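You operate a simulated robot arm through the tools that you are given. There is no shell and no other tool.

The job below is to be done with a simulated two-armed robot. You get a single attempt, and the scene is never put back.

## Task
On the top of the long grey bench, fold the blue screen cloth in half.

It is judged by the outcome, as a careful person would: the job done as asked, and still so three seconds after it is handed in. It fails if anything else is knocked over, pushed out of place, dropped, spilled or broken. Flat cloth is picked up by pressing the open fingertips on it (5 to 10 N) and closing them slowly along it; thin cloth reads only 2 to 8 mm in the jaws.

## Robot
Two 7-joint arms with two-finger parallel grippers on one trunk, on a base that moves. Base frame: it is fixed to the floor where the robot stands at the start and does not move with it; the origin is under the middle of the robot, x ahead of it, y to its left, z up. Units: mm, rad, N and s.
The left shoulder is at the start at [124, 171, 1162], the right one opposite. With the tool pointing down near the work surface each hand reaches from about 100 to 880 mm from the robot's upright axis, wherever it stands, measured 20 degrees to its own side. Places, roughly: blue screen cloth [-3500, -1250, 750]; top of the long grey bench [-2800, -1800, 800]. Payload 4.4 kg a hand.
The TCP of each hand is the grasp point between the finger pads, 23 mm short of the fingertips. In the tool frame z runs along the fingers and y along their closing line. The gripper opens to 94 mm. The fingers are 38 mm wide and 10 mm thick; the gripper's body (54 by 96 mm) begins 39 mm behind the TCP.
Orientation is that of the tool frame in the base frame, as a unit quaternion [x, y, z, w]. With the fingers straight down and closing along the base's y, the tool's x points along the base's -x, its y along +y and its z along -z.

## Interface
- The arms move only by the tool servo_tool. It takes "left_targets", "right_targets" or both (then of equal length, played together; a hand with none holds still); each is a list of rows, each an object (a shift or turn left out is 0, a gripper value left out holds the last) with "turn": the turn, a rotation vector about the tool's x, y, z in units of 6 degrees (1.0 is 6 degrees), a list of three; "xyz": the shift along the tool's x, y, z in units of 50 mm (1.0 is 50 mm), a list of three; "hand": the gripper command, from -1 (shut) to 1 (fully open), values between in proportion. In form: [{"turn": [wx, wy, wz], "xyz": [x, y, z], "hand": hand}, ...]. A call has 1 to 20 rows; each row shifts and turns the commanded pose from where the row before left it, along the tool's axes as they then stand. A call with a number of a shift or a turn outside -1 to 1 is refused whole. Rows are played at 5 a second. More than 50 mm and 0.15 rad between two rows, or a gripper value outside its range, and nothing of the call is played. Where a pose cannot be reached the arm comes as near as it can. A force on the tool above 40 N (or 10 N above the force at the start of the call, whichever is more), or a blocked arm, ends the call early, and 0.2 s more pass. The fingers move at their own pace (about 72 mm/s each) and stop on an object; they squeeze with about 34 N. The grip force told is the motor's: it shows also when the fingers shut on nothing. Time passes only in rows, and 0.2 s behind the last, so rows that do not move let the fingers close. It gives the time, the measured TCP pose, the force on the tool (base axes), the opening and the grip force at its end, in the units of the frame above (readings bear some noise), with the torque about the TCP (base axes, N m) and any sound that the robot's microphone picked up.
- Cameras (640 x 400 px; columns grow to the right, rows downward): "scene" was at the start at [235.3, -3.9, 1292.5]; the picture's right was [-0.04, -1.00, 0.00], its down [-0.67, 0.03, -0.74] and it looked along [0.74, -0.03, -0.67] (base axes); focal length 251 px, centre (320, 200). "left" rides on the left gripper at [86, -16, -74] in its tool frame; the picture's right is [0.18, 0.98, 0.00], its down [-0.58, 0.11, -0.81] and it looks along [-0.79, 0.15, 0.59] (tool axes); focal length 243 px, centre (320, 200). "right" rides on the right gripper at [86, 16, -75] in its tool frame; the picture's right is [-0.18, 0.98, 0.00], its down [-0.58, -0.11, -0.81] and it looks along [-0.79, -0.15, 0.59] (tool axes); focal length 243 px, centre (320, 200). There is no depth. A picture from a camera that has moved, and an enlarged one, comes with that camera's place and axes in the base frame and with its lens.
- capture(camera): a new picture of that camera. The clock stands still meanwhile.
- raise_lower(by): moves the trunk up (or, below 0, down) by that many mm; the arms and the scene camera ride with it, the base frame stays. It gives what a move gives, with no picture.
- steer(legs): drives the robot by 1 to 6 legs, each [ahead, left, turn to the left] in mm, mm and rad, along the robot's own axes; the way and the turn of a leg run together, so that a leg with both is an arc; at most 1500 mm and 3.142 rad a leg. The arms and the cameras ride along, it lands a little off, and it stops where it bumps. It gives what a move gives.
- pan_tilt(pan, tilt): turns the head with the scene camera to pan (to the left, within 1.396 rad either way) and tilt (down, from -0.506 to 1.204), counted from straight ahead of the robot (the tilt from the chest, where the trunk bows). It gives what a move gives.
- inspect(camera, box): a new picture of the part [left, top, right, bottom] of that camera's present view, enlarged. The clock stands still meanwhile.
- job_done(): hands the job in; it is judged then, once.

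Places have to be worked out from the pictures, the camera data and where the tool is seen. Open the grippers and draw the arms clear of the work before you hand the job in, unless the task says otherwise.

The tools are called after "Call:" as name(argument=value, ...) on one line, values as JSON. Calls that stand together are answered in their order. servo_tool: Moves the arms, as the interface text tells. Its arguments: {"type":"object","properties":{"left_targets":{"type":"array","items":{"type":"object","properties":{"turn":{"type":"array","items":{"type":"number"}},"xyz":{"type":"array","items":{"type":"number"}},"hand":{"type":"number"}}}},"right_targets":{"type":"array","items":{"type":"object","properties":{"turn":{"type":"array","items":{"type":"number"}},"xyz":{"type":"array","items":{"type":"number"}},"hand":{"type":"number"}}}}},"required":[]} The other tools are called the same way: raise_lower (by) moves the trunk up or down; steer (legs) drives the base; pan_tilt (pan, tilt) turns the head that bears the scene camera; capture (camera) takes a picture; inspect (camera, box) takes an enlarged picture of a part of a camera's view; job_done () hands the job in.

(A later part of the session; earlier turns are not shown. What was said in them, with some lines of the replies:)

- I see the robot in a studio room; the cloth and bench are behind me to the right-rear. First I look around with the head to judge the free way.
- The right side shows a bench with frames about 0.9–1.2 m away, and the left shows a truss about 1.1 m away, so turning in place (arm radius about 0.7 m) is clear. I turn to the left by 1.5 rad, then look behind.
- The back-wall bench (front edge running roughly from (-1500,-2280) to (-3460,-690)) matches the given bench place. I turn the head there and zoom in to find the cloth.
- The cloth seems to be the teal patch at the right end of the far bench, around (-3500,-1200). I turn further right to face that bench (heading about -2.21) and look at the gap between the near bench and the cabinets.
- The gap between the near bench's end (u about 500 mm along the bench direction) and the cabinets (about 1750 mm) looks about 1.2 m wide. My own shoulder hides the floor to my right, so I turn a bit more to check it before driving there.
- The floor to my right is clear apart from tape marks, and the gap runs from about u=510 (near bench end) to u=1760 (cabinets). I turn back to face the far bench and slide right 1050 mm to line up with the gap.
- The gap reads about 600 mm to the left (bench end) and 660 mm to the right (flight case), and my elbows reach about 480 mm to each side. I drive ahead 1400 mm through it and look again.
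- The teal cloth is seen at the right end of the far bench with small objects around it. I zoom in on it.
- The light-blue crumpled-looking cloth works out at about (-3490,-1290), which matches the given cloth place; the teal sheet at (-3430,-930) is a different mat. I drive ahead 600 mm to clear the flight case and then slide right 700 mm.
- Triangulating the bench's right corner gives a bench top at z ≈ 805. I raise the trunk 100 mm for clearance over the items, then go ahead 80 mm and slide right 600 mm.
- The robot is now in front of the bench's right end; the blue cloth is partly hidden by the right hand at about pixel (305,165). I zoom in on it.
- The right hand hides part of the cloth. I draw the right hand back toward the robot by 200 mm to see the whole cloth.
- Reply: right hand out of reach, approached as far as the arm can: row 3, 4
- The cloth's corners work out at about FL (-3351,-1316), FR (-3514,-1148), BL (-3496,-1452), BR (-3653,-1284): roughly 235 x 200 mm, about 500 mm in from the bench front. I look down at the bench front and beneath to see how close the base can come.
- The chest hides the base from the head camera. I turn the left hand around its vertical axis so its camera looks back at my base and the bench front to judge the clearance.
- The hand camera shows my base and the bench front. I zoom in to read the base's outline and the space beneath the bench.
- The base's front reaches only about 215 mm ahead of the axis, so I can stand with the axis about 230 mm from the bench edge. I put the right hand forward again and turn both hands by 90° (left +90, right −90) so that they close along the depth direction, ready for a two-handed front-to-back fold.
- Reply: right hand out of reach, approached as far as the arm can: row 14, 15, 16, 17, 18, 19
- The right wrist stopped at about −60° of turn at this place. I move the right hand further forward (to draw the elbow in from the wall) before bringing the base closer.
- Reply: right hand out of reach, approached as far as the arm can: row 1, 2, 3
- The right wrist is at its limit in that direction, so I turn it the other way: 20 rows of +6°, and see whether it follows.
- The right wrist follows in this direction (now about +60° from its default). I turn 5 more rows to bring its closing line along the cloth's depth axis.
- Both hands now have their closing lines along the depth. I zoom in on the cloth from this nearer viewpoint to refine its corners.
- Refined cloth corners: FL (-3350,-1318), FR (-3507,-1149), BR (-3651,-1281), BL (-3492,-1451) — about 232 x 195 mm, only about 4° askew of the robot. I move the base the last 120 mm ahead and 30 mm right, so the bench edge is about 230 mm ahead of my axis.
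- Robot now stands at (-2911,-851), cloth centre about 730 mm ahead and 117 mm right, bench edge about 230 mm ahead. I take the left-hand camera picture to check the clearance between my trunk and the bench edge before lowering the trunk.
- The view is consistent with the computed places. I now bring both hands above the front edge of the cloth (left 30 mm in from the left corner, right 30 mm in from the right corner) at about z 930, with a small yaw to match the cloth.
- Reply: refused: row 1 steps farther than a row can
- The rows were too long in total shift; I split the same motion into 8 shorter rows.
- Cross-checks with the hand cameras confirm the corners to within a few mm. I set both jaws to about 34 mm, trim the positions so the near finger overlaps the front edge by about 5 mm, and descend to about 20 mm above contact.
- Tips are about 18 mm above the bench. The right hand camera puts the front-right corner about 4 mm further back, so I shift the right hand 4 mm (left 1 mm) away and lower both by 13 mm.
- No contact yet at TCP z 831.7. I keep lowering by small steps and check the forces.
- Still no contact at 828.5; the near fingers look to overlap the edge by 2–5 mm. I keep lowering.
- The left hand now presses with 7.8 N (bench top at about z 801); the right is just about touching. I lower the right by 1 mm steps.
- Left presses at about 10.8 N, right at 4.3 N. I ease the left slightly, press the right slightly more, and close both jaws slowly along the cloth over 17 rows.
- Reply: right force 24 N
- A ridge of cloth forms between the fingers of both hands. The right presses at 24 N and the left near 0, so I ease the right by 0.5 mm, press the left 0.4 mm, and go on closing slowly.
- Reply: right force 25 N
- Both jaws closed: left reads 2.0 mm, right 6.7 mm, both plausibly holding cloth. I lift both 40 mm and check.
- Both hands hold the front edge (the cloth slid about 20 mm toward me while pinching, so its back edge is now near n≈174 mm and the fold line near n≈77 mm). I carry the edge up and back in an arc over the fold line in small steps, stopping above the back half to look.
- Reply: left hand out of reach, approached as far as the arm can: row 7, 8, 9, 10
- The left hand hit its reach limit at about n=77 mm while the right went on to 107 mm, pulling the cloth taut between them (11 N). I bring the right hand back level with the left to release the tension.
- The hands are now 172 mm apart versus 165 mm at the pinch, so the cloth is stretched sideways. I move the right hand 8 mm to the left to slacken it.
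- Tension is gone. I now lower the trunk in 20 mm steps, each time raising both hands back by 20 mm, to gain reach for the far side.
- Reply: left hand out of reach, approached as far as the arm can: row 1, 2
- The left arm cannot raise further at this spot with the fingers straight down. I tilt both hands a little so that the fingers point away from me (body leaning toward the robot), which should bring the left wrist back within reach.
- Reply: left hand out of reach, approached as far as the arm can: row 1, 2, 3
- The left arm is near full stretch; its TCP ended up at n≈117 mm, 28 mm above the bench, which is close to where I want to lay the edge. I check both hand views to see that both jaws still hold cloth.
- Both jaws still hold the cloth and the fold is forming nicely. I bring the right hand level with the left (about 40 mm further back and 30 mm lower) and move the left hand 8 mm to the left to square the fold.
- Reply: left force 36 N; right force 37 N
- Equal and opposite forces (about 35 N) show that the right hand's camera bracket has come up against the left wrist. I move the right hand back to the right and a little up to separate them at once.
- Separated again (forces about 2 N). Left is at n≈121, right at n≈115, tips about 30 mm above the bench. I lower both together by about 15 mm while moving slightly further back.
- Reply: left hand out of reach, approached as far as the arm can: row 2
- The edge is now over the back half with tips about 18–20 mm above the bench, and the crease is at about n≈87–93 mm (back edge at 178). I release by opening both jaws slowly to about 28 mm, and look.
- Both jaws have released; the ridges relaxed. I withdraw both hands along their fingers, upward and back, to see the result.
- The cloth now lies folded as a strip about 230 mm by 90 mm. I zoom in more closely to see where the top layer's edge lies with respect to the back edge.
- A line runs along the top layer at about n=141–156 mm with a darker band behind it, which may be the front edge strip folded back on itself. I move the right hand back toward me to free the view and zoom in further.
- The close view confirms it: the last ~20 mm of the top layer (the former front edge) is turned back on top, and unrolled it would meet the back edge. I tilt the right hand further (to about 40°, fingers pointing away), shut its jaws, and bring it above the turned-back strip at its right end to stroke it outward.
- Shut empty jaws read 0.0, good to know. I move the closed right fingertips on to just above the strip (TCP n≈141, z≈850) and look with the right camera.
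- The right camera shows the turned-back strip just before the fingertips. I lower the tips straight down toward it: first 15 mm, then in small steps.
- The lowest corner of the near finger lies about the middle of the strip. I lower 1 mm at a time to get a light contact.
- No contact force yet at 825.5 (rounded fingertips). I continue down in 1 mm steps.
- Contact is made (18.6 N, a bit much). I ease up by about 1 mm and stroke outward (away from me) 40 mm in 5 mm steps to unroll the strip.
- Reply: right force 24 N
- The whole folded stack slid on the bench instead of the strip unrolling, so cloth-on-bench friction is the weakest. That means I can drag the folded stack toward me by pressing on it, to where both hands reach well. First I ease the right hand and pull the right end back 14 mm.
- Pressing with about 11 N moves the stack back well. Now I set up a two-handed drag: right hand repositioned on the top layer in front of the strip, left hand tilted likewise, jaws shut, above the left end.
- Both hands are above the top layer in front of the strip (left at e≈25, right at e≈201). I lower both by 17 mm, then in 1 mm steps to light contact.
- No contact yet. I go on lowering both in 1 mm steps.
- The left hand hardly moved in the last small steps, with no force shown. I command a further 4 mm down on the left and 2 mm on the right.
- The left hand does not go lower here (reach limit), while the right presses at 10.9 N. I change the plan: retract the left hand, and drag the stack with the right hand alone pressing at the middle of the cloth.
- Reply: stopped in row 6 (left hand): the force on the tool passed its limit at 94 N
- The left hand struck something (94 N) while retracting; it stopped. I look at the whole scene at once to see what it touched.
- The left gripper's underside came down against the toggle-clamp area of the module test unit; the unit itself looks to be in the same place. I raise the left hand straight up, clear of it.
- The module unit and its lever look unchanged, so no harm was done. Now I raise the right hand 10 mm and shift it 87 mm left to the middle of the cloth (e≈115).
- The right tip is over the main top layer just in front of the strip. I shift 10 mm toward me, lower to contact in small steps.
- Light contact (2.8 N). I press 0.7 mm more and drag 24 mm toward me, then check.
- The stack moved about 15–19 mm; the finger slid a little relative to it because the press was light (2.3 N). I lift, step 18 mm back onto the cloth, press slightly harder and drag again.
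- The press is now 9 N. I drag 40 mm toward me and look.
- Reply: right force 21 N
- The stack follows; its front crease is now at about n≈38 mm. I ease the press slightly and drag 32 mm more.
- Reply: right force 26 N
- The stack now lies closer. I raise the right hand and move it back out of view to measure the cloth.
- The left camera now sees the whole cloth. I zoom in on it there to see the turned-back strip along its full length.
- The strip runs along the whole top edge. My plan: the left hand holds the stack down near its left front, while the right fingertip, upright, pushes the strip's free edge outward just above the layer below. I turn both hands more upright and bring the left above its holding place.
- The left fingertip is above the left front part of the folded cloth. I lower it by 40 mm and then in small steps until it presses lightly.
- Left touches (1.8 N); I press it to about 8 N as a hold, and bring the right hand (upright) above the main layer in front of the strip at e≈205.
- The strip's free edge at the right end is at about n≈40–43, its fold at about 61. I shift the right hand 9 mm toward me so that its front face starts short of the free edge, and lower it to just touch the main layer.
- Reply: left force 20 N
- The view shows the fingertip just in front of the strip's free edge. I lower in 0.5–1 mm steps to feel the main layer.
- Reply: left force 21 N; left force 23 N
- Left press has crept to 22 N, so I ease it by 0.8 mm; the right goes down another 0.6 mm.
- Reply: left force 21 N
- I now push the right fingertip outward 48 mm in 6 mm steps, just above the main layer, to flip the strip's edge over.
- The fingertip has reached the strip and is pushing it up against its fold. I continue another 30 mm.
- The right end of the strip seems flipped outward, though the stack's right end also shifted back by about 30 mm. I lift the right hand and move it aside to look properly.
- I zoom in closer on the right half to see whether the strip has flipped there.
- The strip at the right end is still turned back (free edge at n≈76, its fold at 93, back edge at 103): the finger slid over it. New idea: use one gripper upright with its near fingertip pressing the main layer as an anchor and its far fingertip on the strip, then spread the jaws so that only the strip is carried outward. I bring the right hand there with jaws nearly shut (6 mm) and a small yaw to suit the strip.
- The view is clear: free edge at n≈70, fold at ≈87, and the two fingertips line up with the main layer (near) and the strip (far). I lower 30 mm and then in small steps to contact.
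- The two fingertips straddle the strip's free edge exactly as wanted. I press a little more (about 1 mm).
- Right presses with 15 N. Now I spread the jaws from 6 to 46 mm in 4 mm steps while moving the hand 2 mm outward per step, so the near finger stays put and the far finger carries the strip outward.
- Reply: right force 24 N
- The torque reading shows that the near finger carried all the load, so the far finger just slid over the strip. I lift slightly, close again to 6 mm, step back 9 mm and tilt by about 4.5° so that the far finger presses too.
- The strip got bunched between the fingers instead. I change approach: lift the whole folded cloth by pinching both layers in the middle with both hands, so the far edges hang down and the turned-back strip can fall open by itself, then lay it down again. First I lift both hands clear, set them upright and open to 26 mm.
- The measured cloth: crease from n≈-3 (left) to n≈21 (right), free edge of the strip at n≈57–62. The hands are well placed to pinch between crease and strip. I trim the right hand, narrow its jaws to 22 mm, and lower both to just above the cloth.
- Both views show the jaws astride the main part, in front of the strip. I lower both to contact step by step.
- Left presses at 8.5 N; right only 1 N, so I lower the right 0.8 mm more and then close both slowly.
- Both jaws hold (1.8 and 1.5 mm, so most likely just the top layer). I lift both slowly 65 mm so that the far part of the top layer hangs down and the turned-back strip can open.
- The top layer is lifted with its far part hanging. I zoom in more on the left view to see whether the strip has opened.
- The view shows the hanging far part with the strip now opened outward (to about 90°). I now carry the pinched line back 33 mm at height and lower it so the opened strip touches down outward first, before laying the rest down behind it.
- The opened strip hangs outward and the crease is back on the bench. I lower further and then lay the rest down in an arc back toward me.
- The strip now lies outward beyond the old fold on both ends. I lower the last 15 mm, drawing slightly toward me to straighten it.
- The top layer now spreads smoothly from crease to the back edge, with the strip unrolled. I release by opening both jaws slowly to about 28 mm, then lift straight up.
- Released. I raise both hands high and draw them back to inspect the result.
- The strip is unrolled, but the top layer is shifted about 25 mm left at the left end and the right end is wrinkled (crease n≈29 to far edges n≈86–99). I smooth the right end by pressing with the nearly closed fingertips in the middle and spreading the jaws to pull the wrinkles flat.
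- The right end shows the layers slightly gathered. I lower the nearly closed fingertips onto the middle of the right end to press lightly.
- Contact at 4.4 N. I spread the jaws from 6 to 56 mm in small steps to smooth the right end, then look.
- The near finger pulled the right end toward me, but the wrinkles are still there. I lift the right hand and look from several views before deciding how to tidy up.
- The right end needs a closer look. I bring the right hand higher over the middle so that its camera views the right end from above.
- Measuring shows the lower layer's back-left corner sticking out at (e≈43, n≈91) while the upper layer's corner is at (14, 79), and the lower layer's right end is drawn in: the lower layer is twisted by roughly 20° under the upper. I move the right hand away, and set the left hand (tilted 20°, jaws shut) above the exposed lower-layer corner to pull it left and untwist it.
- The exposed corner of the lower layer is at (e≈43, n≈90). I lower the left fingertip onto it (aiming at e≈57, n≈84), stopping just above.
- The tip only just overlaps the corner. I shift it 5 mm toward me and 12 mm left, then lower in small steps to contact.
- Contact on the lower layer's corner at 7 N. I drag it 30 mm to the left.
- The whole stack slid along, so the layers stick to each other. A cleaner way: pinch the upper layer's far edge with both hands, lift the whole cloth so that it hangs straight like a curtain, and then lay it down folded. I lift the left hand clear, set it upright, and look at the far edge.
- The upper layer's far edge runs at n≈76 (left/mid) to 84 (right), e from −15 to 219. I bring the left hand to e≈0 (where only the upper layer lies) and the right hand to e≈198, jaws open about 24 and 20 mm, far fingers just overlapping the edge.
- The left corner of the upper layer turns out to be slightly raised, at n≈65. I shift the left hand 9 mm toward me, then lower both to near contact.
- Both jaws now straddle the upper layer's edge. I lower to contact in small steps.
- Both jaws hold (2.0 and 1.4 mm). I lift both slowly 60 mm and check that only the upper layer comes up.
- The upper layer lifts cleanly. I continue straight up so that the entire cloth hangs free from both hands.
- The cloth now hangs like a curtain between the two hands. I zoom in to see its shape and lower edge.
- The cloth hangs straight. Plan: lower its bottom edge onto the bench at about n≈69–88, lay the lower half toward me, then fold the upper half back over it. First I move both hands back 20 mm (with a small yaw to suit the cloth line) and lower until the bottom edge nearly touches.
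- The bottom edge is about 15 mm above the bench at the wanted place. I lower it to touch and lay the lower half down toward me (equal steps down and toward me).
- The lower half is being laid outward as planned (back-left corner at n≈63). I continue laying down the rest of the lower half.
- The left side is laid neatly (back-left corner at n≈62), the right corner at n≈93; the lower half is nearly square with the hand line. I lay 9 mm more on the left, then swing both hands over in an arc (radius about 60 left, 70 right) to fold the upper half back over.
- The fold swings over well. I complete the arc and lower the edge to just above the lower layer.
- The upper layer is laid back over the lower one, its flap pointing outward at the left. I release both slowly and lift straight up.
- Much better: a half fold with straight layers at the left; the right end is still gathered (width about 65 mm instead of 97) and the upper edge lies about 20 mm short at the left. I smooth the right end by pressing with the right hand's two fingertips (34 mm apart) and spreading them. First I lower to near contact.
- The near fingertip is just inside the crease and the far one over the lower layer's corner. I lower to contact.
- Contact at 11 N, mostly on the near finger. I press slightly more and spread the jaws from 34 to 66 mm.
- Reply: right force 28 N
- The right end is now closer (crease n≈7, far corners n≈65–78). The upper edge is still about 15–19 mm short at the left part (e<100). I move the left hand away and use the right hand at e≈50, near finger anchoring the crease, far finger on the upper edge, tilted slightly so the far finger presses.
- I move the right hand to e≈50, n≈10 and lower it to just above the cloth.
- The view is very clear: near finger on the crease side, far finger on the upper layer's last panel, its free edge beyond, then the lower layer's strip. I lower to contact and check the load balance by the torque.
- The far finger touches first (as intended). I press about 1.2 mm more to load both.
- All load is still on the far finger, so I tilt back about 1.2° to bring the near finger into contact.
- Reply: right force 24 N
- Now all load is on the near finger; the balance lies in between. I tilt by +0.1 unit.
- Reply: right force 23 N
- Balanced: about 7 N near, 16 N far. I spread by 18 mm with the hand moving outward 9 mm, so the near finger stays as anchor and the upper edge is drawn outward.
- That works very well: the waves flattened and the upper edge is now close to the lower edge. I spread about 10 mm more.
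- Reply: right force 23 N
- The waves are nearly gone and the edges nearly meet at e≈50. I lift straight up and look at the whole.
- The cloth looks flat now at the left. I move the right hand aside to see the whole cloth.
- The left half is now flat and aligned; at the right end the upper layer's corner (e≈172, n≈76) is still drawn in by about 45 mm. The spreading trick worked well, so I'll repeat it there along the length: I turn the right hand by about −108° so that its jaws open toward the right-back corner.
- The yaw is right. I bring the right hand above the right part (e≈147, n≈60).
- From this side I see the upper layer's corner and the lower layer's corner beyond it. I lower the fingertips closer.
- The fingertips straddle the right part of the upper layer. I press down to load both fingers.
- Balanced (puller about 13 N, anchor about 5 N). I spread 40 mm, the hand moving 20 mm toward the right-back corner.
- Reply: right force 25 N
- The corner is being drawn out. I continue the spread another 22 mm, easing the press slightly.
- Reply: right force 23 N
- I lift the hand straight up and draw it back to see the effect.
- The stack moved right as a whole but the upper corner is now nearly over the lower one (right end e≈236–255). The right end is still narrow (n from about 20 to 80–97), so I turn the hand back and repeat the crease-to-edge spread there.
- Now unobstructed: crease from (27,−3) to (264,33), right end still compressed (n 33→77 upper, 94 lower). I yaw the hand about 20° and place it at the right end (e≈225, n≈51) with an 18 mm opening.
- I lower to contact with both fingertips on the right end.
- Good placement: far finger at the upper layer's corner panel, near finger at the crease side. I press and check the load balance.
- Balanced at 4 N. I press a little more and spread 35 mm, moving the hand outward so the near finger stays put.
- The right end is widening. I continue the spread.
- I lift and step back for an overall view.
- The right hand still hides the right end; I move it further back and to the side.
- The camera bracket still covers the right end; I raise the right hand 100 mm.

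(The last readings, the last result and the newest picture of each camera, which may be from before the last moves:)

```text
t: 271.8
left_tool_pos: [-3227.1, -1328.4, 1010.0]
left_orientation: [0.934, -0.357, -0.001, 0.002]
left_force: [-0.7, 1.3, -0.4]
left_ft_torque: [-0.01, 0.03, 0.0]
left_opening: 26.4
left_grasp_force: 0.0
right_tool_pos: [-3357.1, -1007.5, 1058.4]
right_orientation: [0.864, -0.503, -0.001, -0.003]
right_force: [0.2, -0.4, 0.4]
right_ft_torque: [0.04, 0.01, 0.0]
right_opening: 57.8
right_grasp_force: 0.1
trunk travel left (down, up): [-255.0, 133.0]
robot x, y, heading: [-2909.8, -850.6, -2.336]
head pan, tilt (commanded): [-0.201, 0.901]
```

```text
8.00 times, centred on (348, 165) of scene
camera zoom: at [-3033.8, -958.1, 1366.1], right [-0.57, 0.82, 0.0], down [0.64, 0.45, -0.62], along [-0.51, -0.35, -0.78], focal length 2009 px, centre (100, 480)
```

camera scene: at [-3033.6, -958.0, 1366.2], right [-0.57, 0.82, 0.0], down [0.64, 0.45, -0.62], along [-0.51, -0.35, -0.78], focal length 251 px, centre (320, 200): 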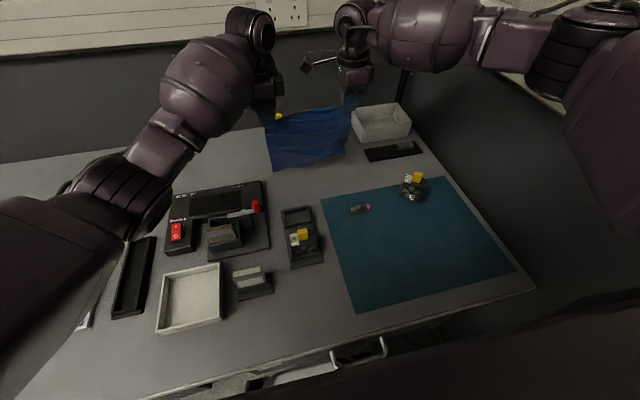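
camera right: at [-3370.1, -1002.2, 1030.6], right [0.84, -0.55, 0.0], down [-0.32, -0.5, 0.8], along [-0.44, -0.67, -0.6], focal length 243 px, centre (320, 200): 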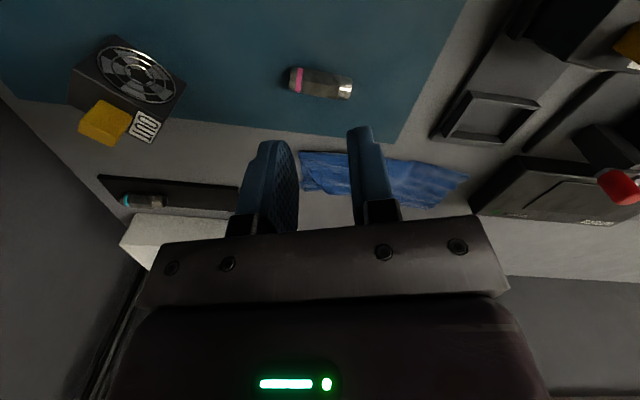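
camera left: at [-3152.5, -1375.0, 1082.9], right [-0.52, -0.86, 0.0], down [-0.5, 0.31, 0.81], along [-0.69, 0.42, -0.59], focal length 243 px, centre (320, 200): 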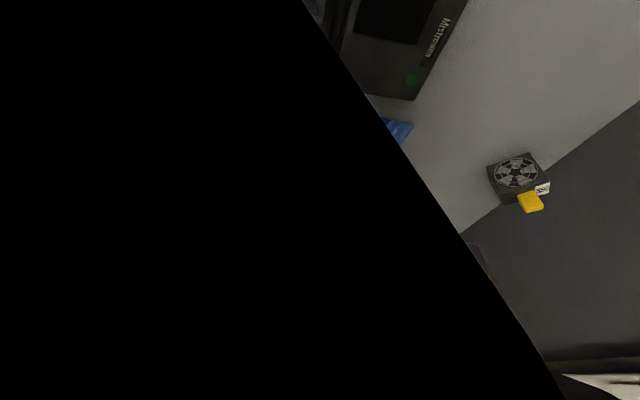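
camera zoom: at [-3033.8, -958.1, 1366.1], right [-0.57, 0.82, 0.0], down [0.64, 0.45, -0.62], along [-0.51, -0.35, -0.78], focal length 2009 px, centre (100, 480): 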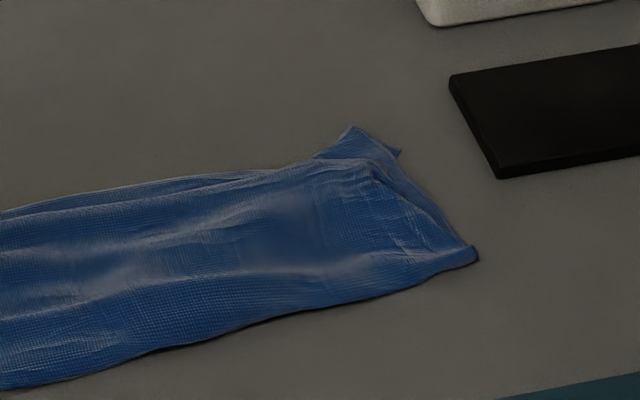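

The cloth now lies as a neat half fold of about 230 x 88 mm, with edges meeting within a few mm along most of the length and about 15 mm at the far right corner. I check the whole bench for any disturbed objects.

Call:
capture(camera="scene")

Call:
pan_tilt(pan=0.1, tilt=0.9)

Call:
capture(camera="scene")

```text
taken
camera scene: at [-3033.8, -958.1, 1366.1], right [-0.57, 0.82, 0.0], down [0.64, 0.45, -0.62], along [-0.51, -0.35, -0.78], focal length 251 px, centre (320, 200)
```

scene: 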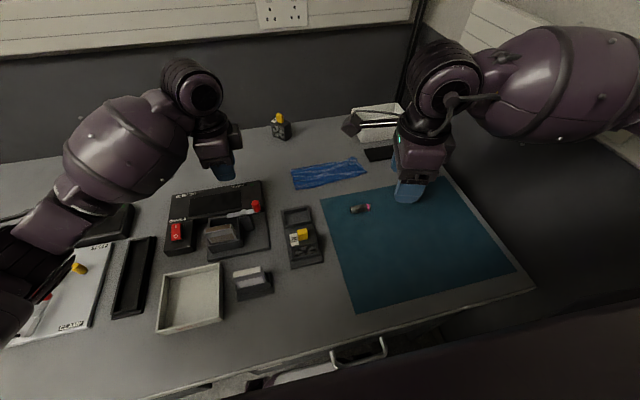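

```text
t: 272.6
left_tool_pos: [-3227.6, -1329.7, 1009.5]
left_orientation: [0.934, -0.356, -0.001, 0.002]
left_force: [-0.9, 0.4, -0.7]
left_ft_torque: [0.02, 0.01, 0.0]
left_opening: 26.4
left_grasp_force: 0.0
right_tool_pos: [-3357.6, -1007.7, 1058.8]
right_orientation: [0.864, -0.503, -0.002, -0.002]
right_force: [-0.4, -0.6, -0.2]
right_ft_torque: [0.02, 0.0, 0.04]
right_opening: 58.1
right_grasp_force: 0.0
trunk travel left (down, up): [-255.0, 133.0]
robot x, y, heading: [-2908.5, -854.4, -2.337]
head pan, tilt (commanded): [0.099, 0.901]
```

```text
taken
camera scene: at [-3018.2, -974.4, 1366.2], right [-0.79, 0.62, 0.0], down [0.48, 0.62, -0.62], along [-0.38, -0.49, -0.78], focal length 251 px, centre (320, 200)
```

scene: 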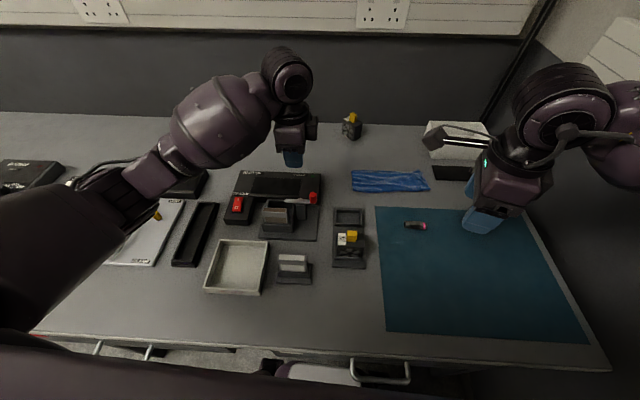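

All other items (module unit, trays, fans, stick, mat) are in their places. I open both grippers fully and raise the hands a bit more.

Call:
servo_tool(left_targets=[{"xyz": [0, 0, -0.6], "hand": 1}, {"xyz": [0, 0, -0.4]}, {}, {}], right_targets=[{"xyz": [0, 0, -0.2], "hand": 1}, {}, {}, {}])

Call:
steer(legs=[[-250, 0, 0]])

Call:
pan_tilt(pan=-0.2, tilt=0.75)

Call:
capture(camera="scene")

Call:
inspect(camera="scene", box=[240, 110, 400, 210])

```text
t: 273.6
left_tool_pos: [-3230.3, -1329.2, 1058.0]
left_orientation: [0.934, -0.356, -0.001, 0.001]
left_force: [0.2, 0.0, 1.1]
left_ft_torque: [-0.02, 0.0, 0.01]
left_opening: 93.9
left_grasp_force: 0.1
right_tool_pos: [-3355.5, -1008.8, 1068.2]
right_orientation: [0.864, -0.503, -0.002, -0.003]
right_force: [0.4, -0.3, 1.2]
right_ft_torque: [0.01, 0.01, 0.0]
right_opening: 94.0
right_grasp_force: 0.1
trunk travel left (down, up): [-255.0, 133.0]
robot x, y, heading: [-2908.2, -850.2, -2.331]
head pan, tilt (commanded): [0.099, 0.901]
```

```text
t: 275.4
left_tool_pos: [-3055.2, -1156.6, 1058.3]
left_orientation: [0.937, -0.349, -0.001, 0.003]
left_force: [-0.2, 0.7, 1.4]
left_ft_torque: [0.01, 0.02, 0.02]
left_opening: 93.9
left_grasp_force: 0.0
right_tool_pos: [-3186.9, -837.9, 1069.2]
right_orientation: [0.868, -0.496, -0.001, -0.003]
right_force: [0.5, 0.6, -0.1]
right_ft_torque: [-0.01, 0.01, 0.02]
right_opening: 93.7
right_grasp_force: 0.0
trunk travel left (down, up): [-255.0, 133.0]
robot x, y, heading: [-2742.0, -673.5, -2.314]
head pan, tilt (commanded): [0.099, 0.901]
```

```text
t: 276.2
left_tool_pos: [-3054.8, -1156.6, 1057.3]
left_orientation: [0.937, -0.35, -0.001, 0.001]
left_force: [0.4, -0.9, -1.2]
left_ft_torque: [0.01, -0.01, 0.01]
left_opening: 93.9
left_grasp_force: 0.0
right_tool_pos: [-3187.1, -838.5, 1068.7]
right_orientation: [0.868, -0.497, -0.002, -0.003]
right_force: [0.4, -0.2, 0.4]
right_ft_torque: [0.01, -0.02, 0.03]
right_opening: 94.1
right_grasp_force: 0.0
trunk travel left (down, up): [-255.0, 133.0]
robot x, y, heading: [-2742.8, -674.1, -2.319]
head pan, tilt (commanded): [-0.201, 0.75]
```

```text
taken
camera scene: at [-2870.8, -786.7, 1378.0], right [-0.58, 0.81, 0.0], down [0.55, 0.4, -0.73], along [-0.59, -0.43, -0.68], focal length 251 px, centre (320, 200)
```

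scene: 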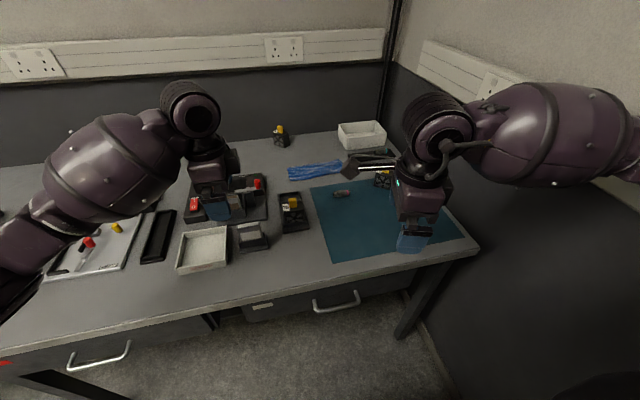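

```text
4.00 times, centred on (320, 160) of scene
camera zoom: at [-2870.8, -786.7, 1378.0], right [-0.58, 0.81, 0.0], down [0.55, 0.4, -0.73], along [-0.59, -0.43, -0.68], focal length 1005 px, centre (320, 360)
```

zoom: 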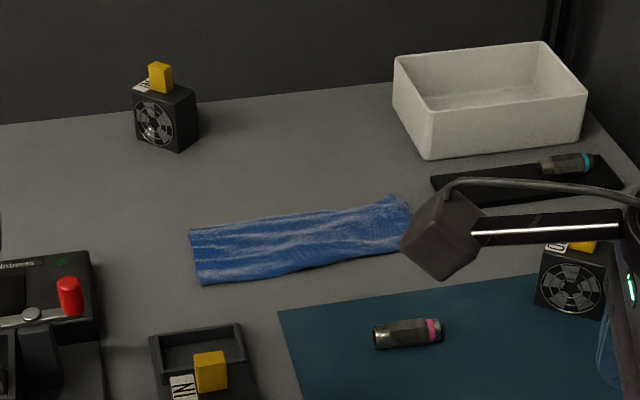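

The robot has backed off with open grippers and raised arms. The cloth lies folded in half on the bench top, and all other items stand where they were, so I hand in the job.

Call:
job_done()

```text
The job is handed in.
```

The blue screen cloth is folded in half on top of the long grey bench, and I handed the job in. I judged the result only from pictures; the hand-in reply gave no verdict.

- **Fold:** the folded cloth measures about 230 by 88 mm. The two layers meet within a few millimetres along most of the far edge. At the far right corner the lower layer shows by about 15 mm.
- **Surface:** some mild waves and small wrinkles remain, mostly at the right end.
- **Position:** the cloth ended up closer to the front of the bench and slightly to the right of where it started. I had to drag it nearer because the left arm could not reach the far edge.
- **One knock:** while retracting, the left hand hit the clamp lever on the module test unit with a 94 N force spike. In later pictures the unit and its lever looked unchanged.
- **Rest of the bench:** in the last pictures every other item on the bench appeared to be where it had been.

Before handing in I opened both grippers, raised the arms and backed the robot away from the bench.
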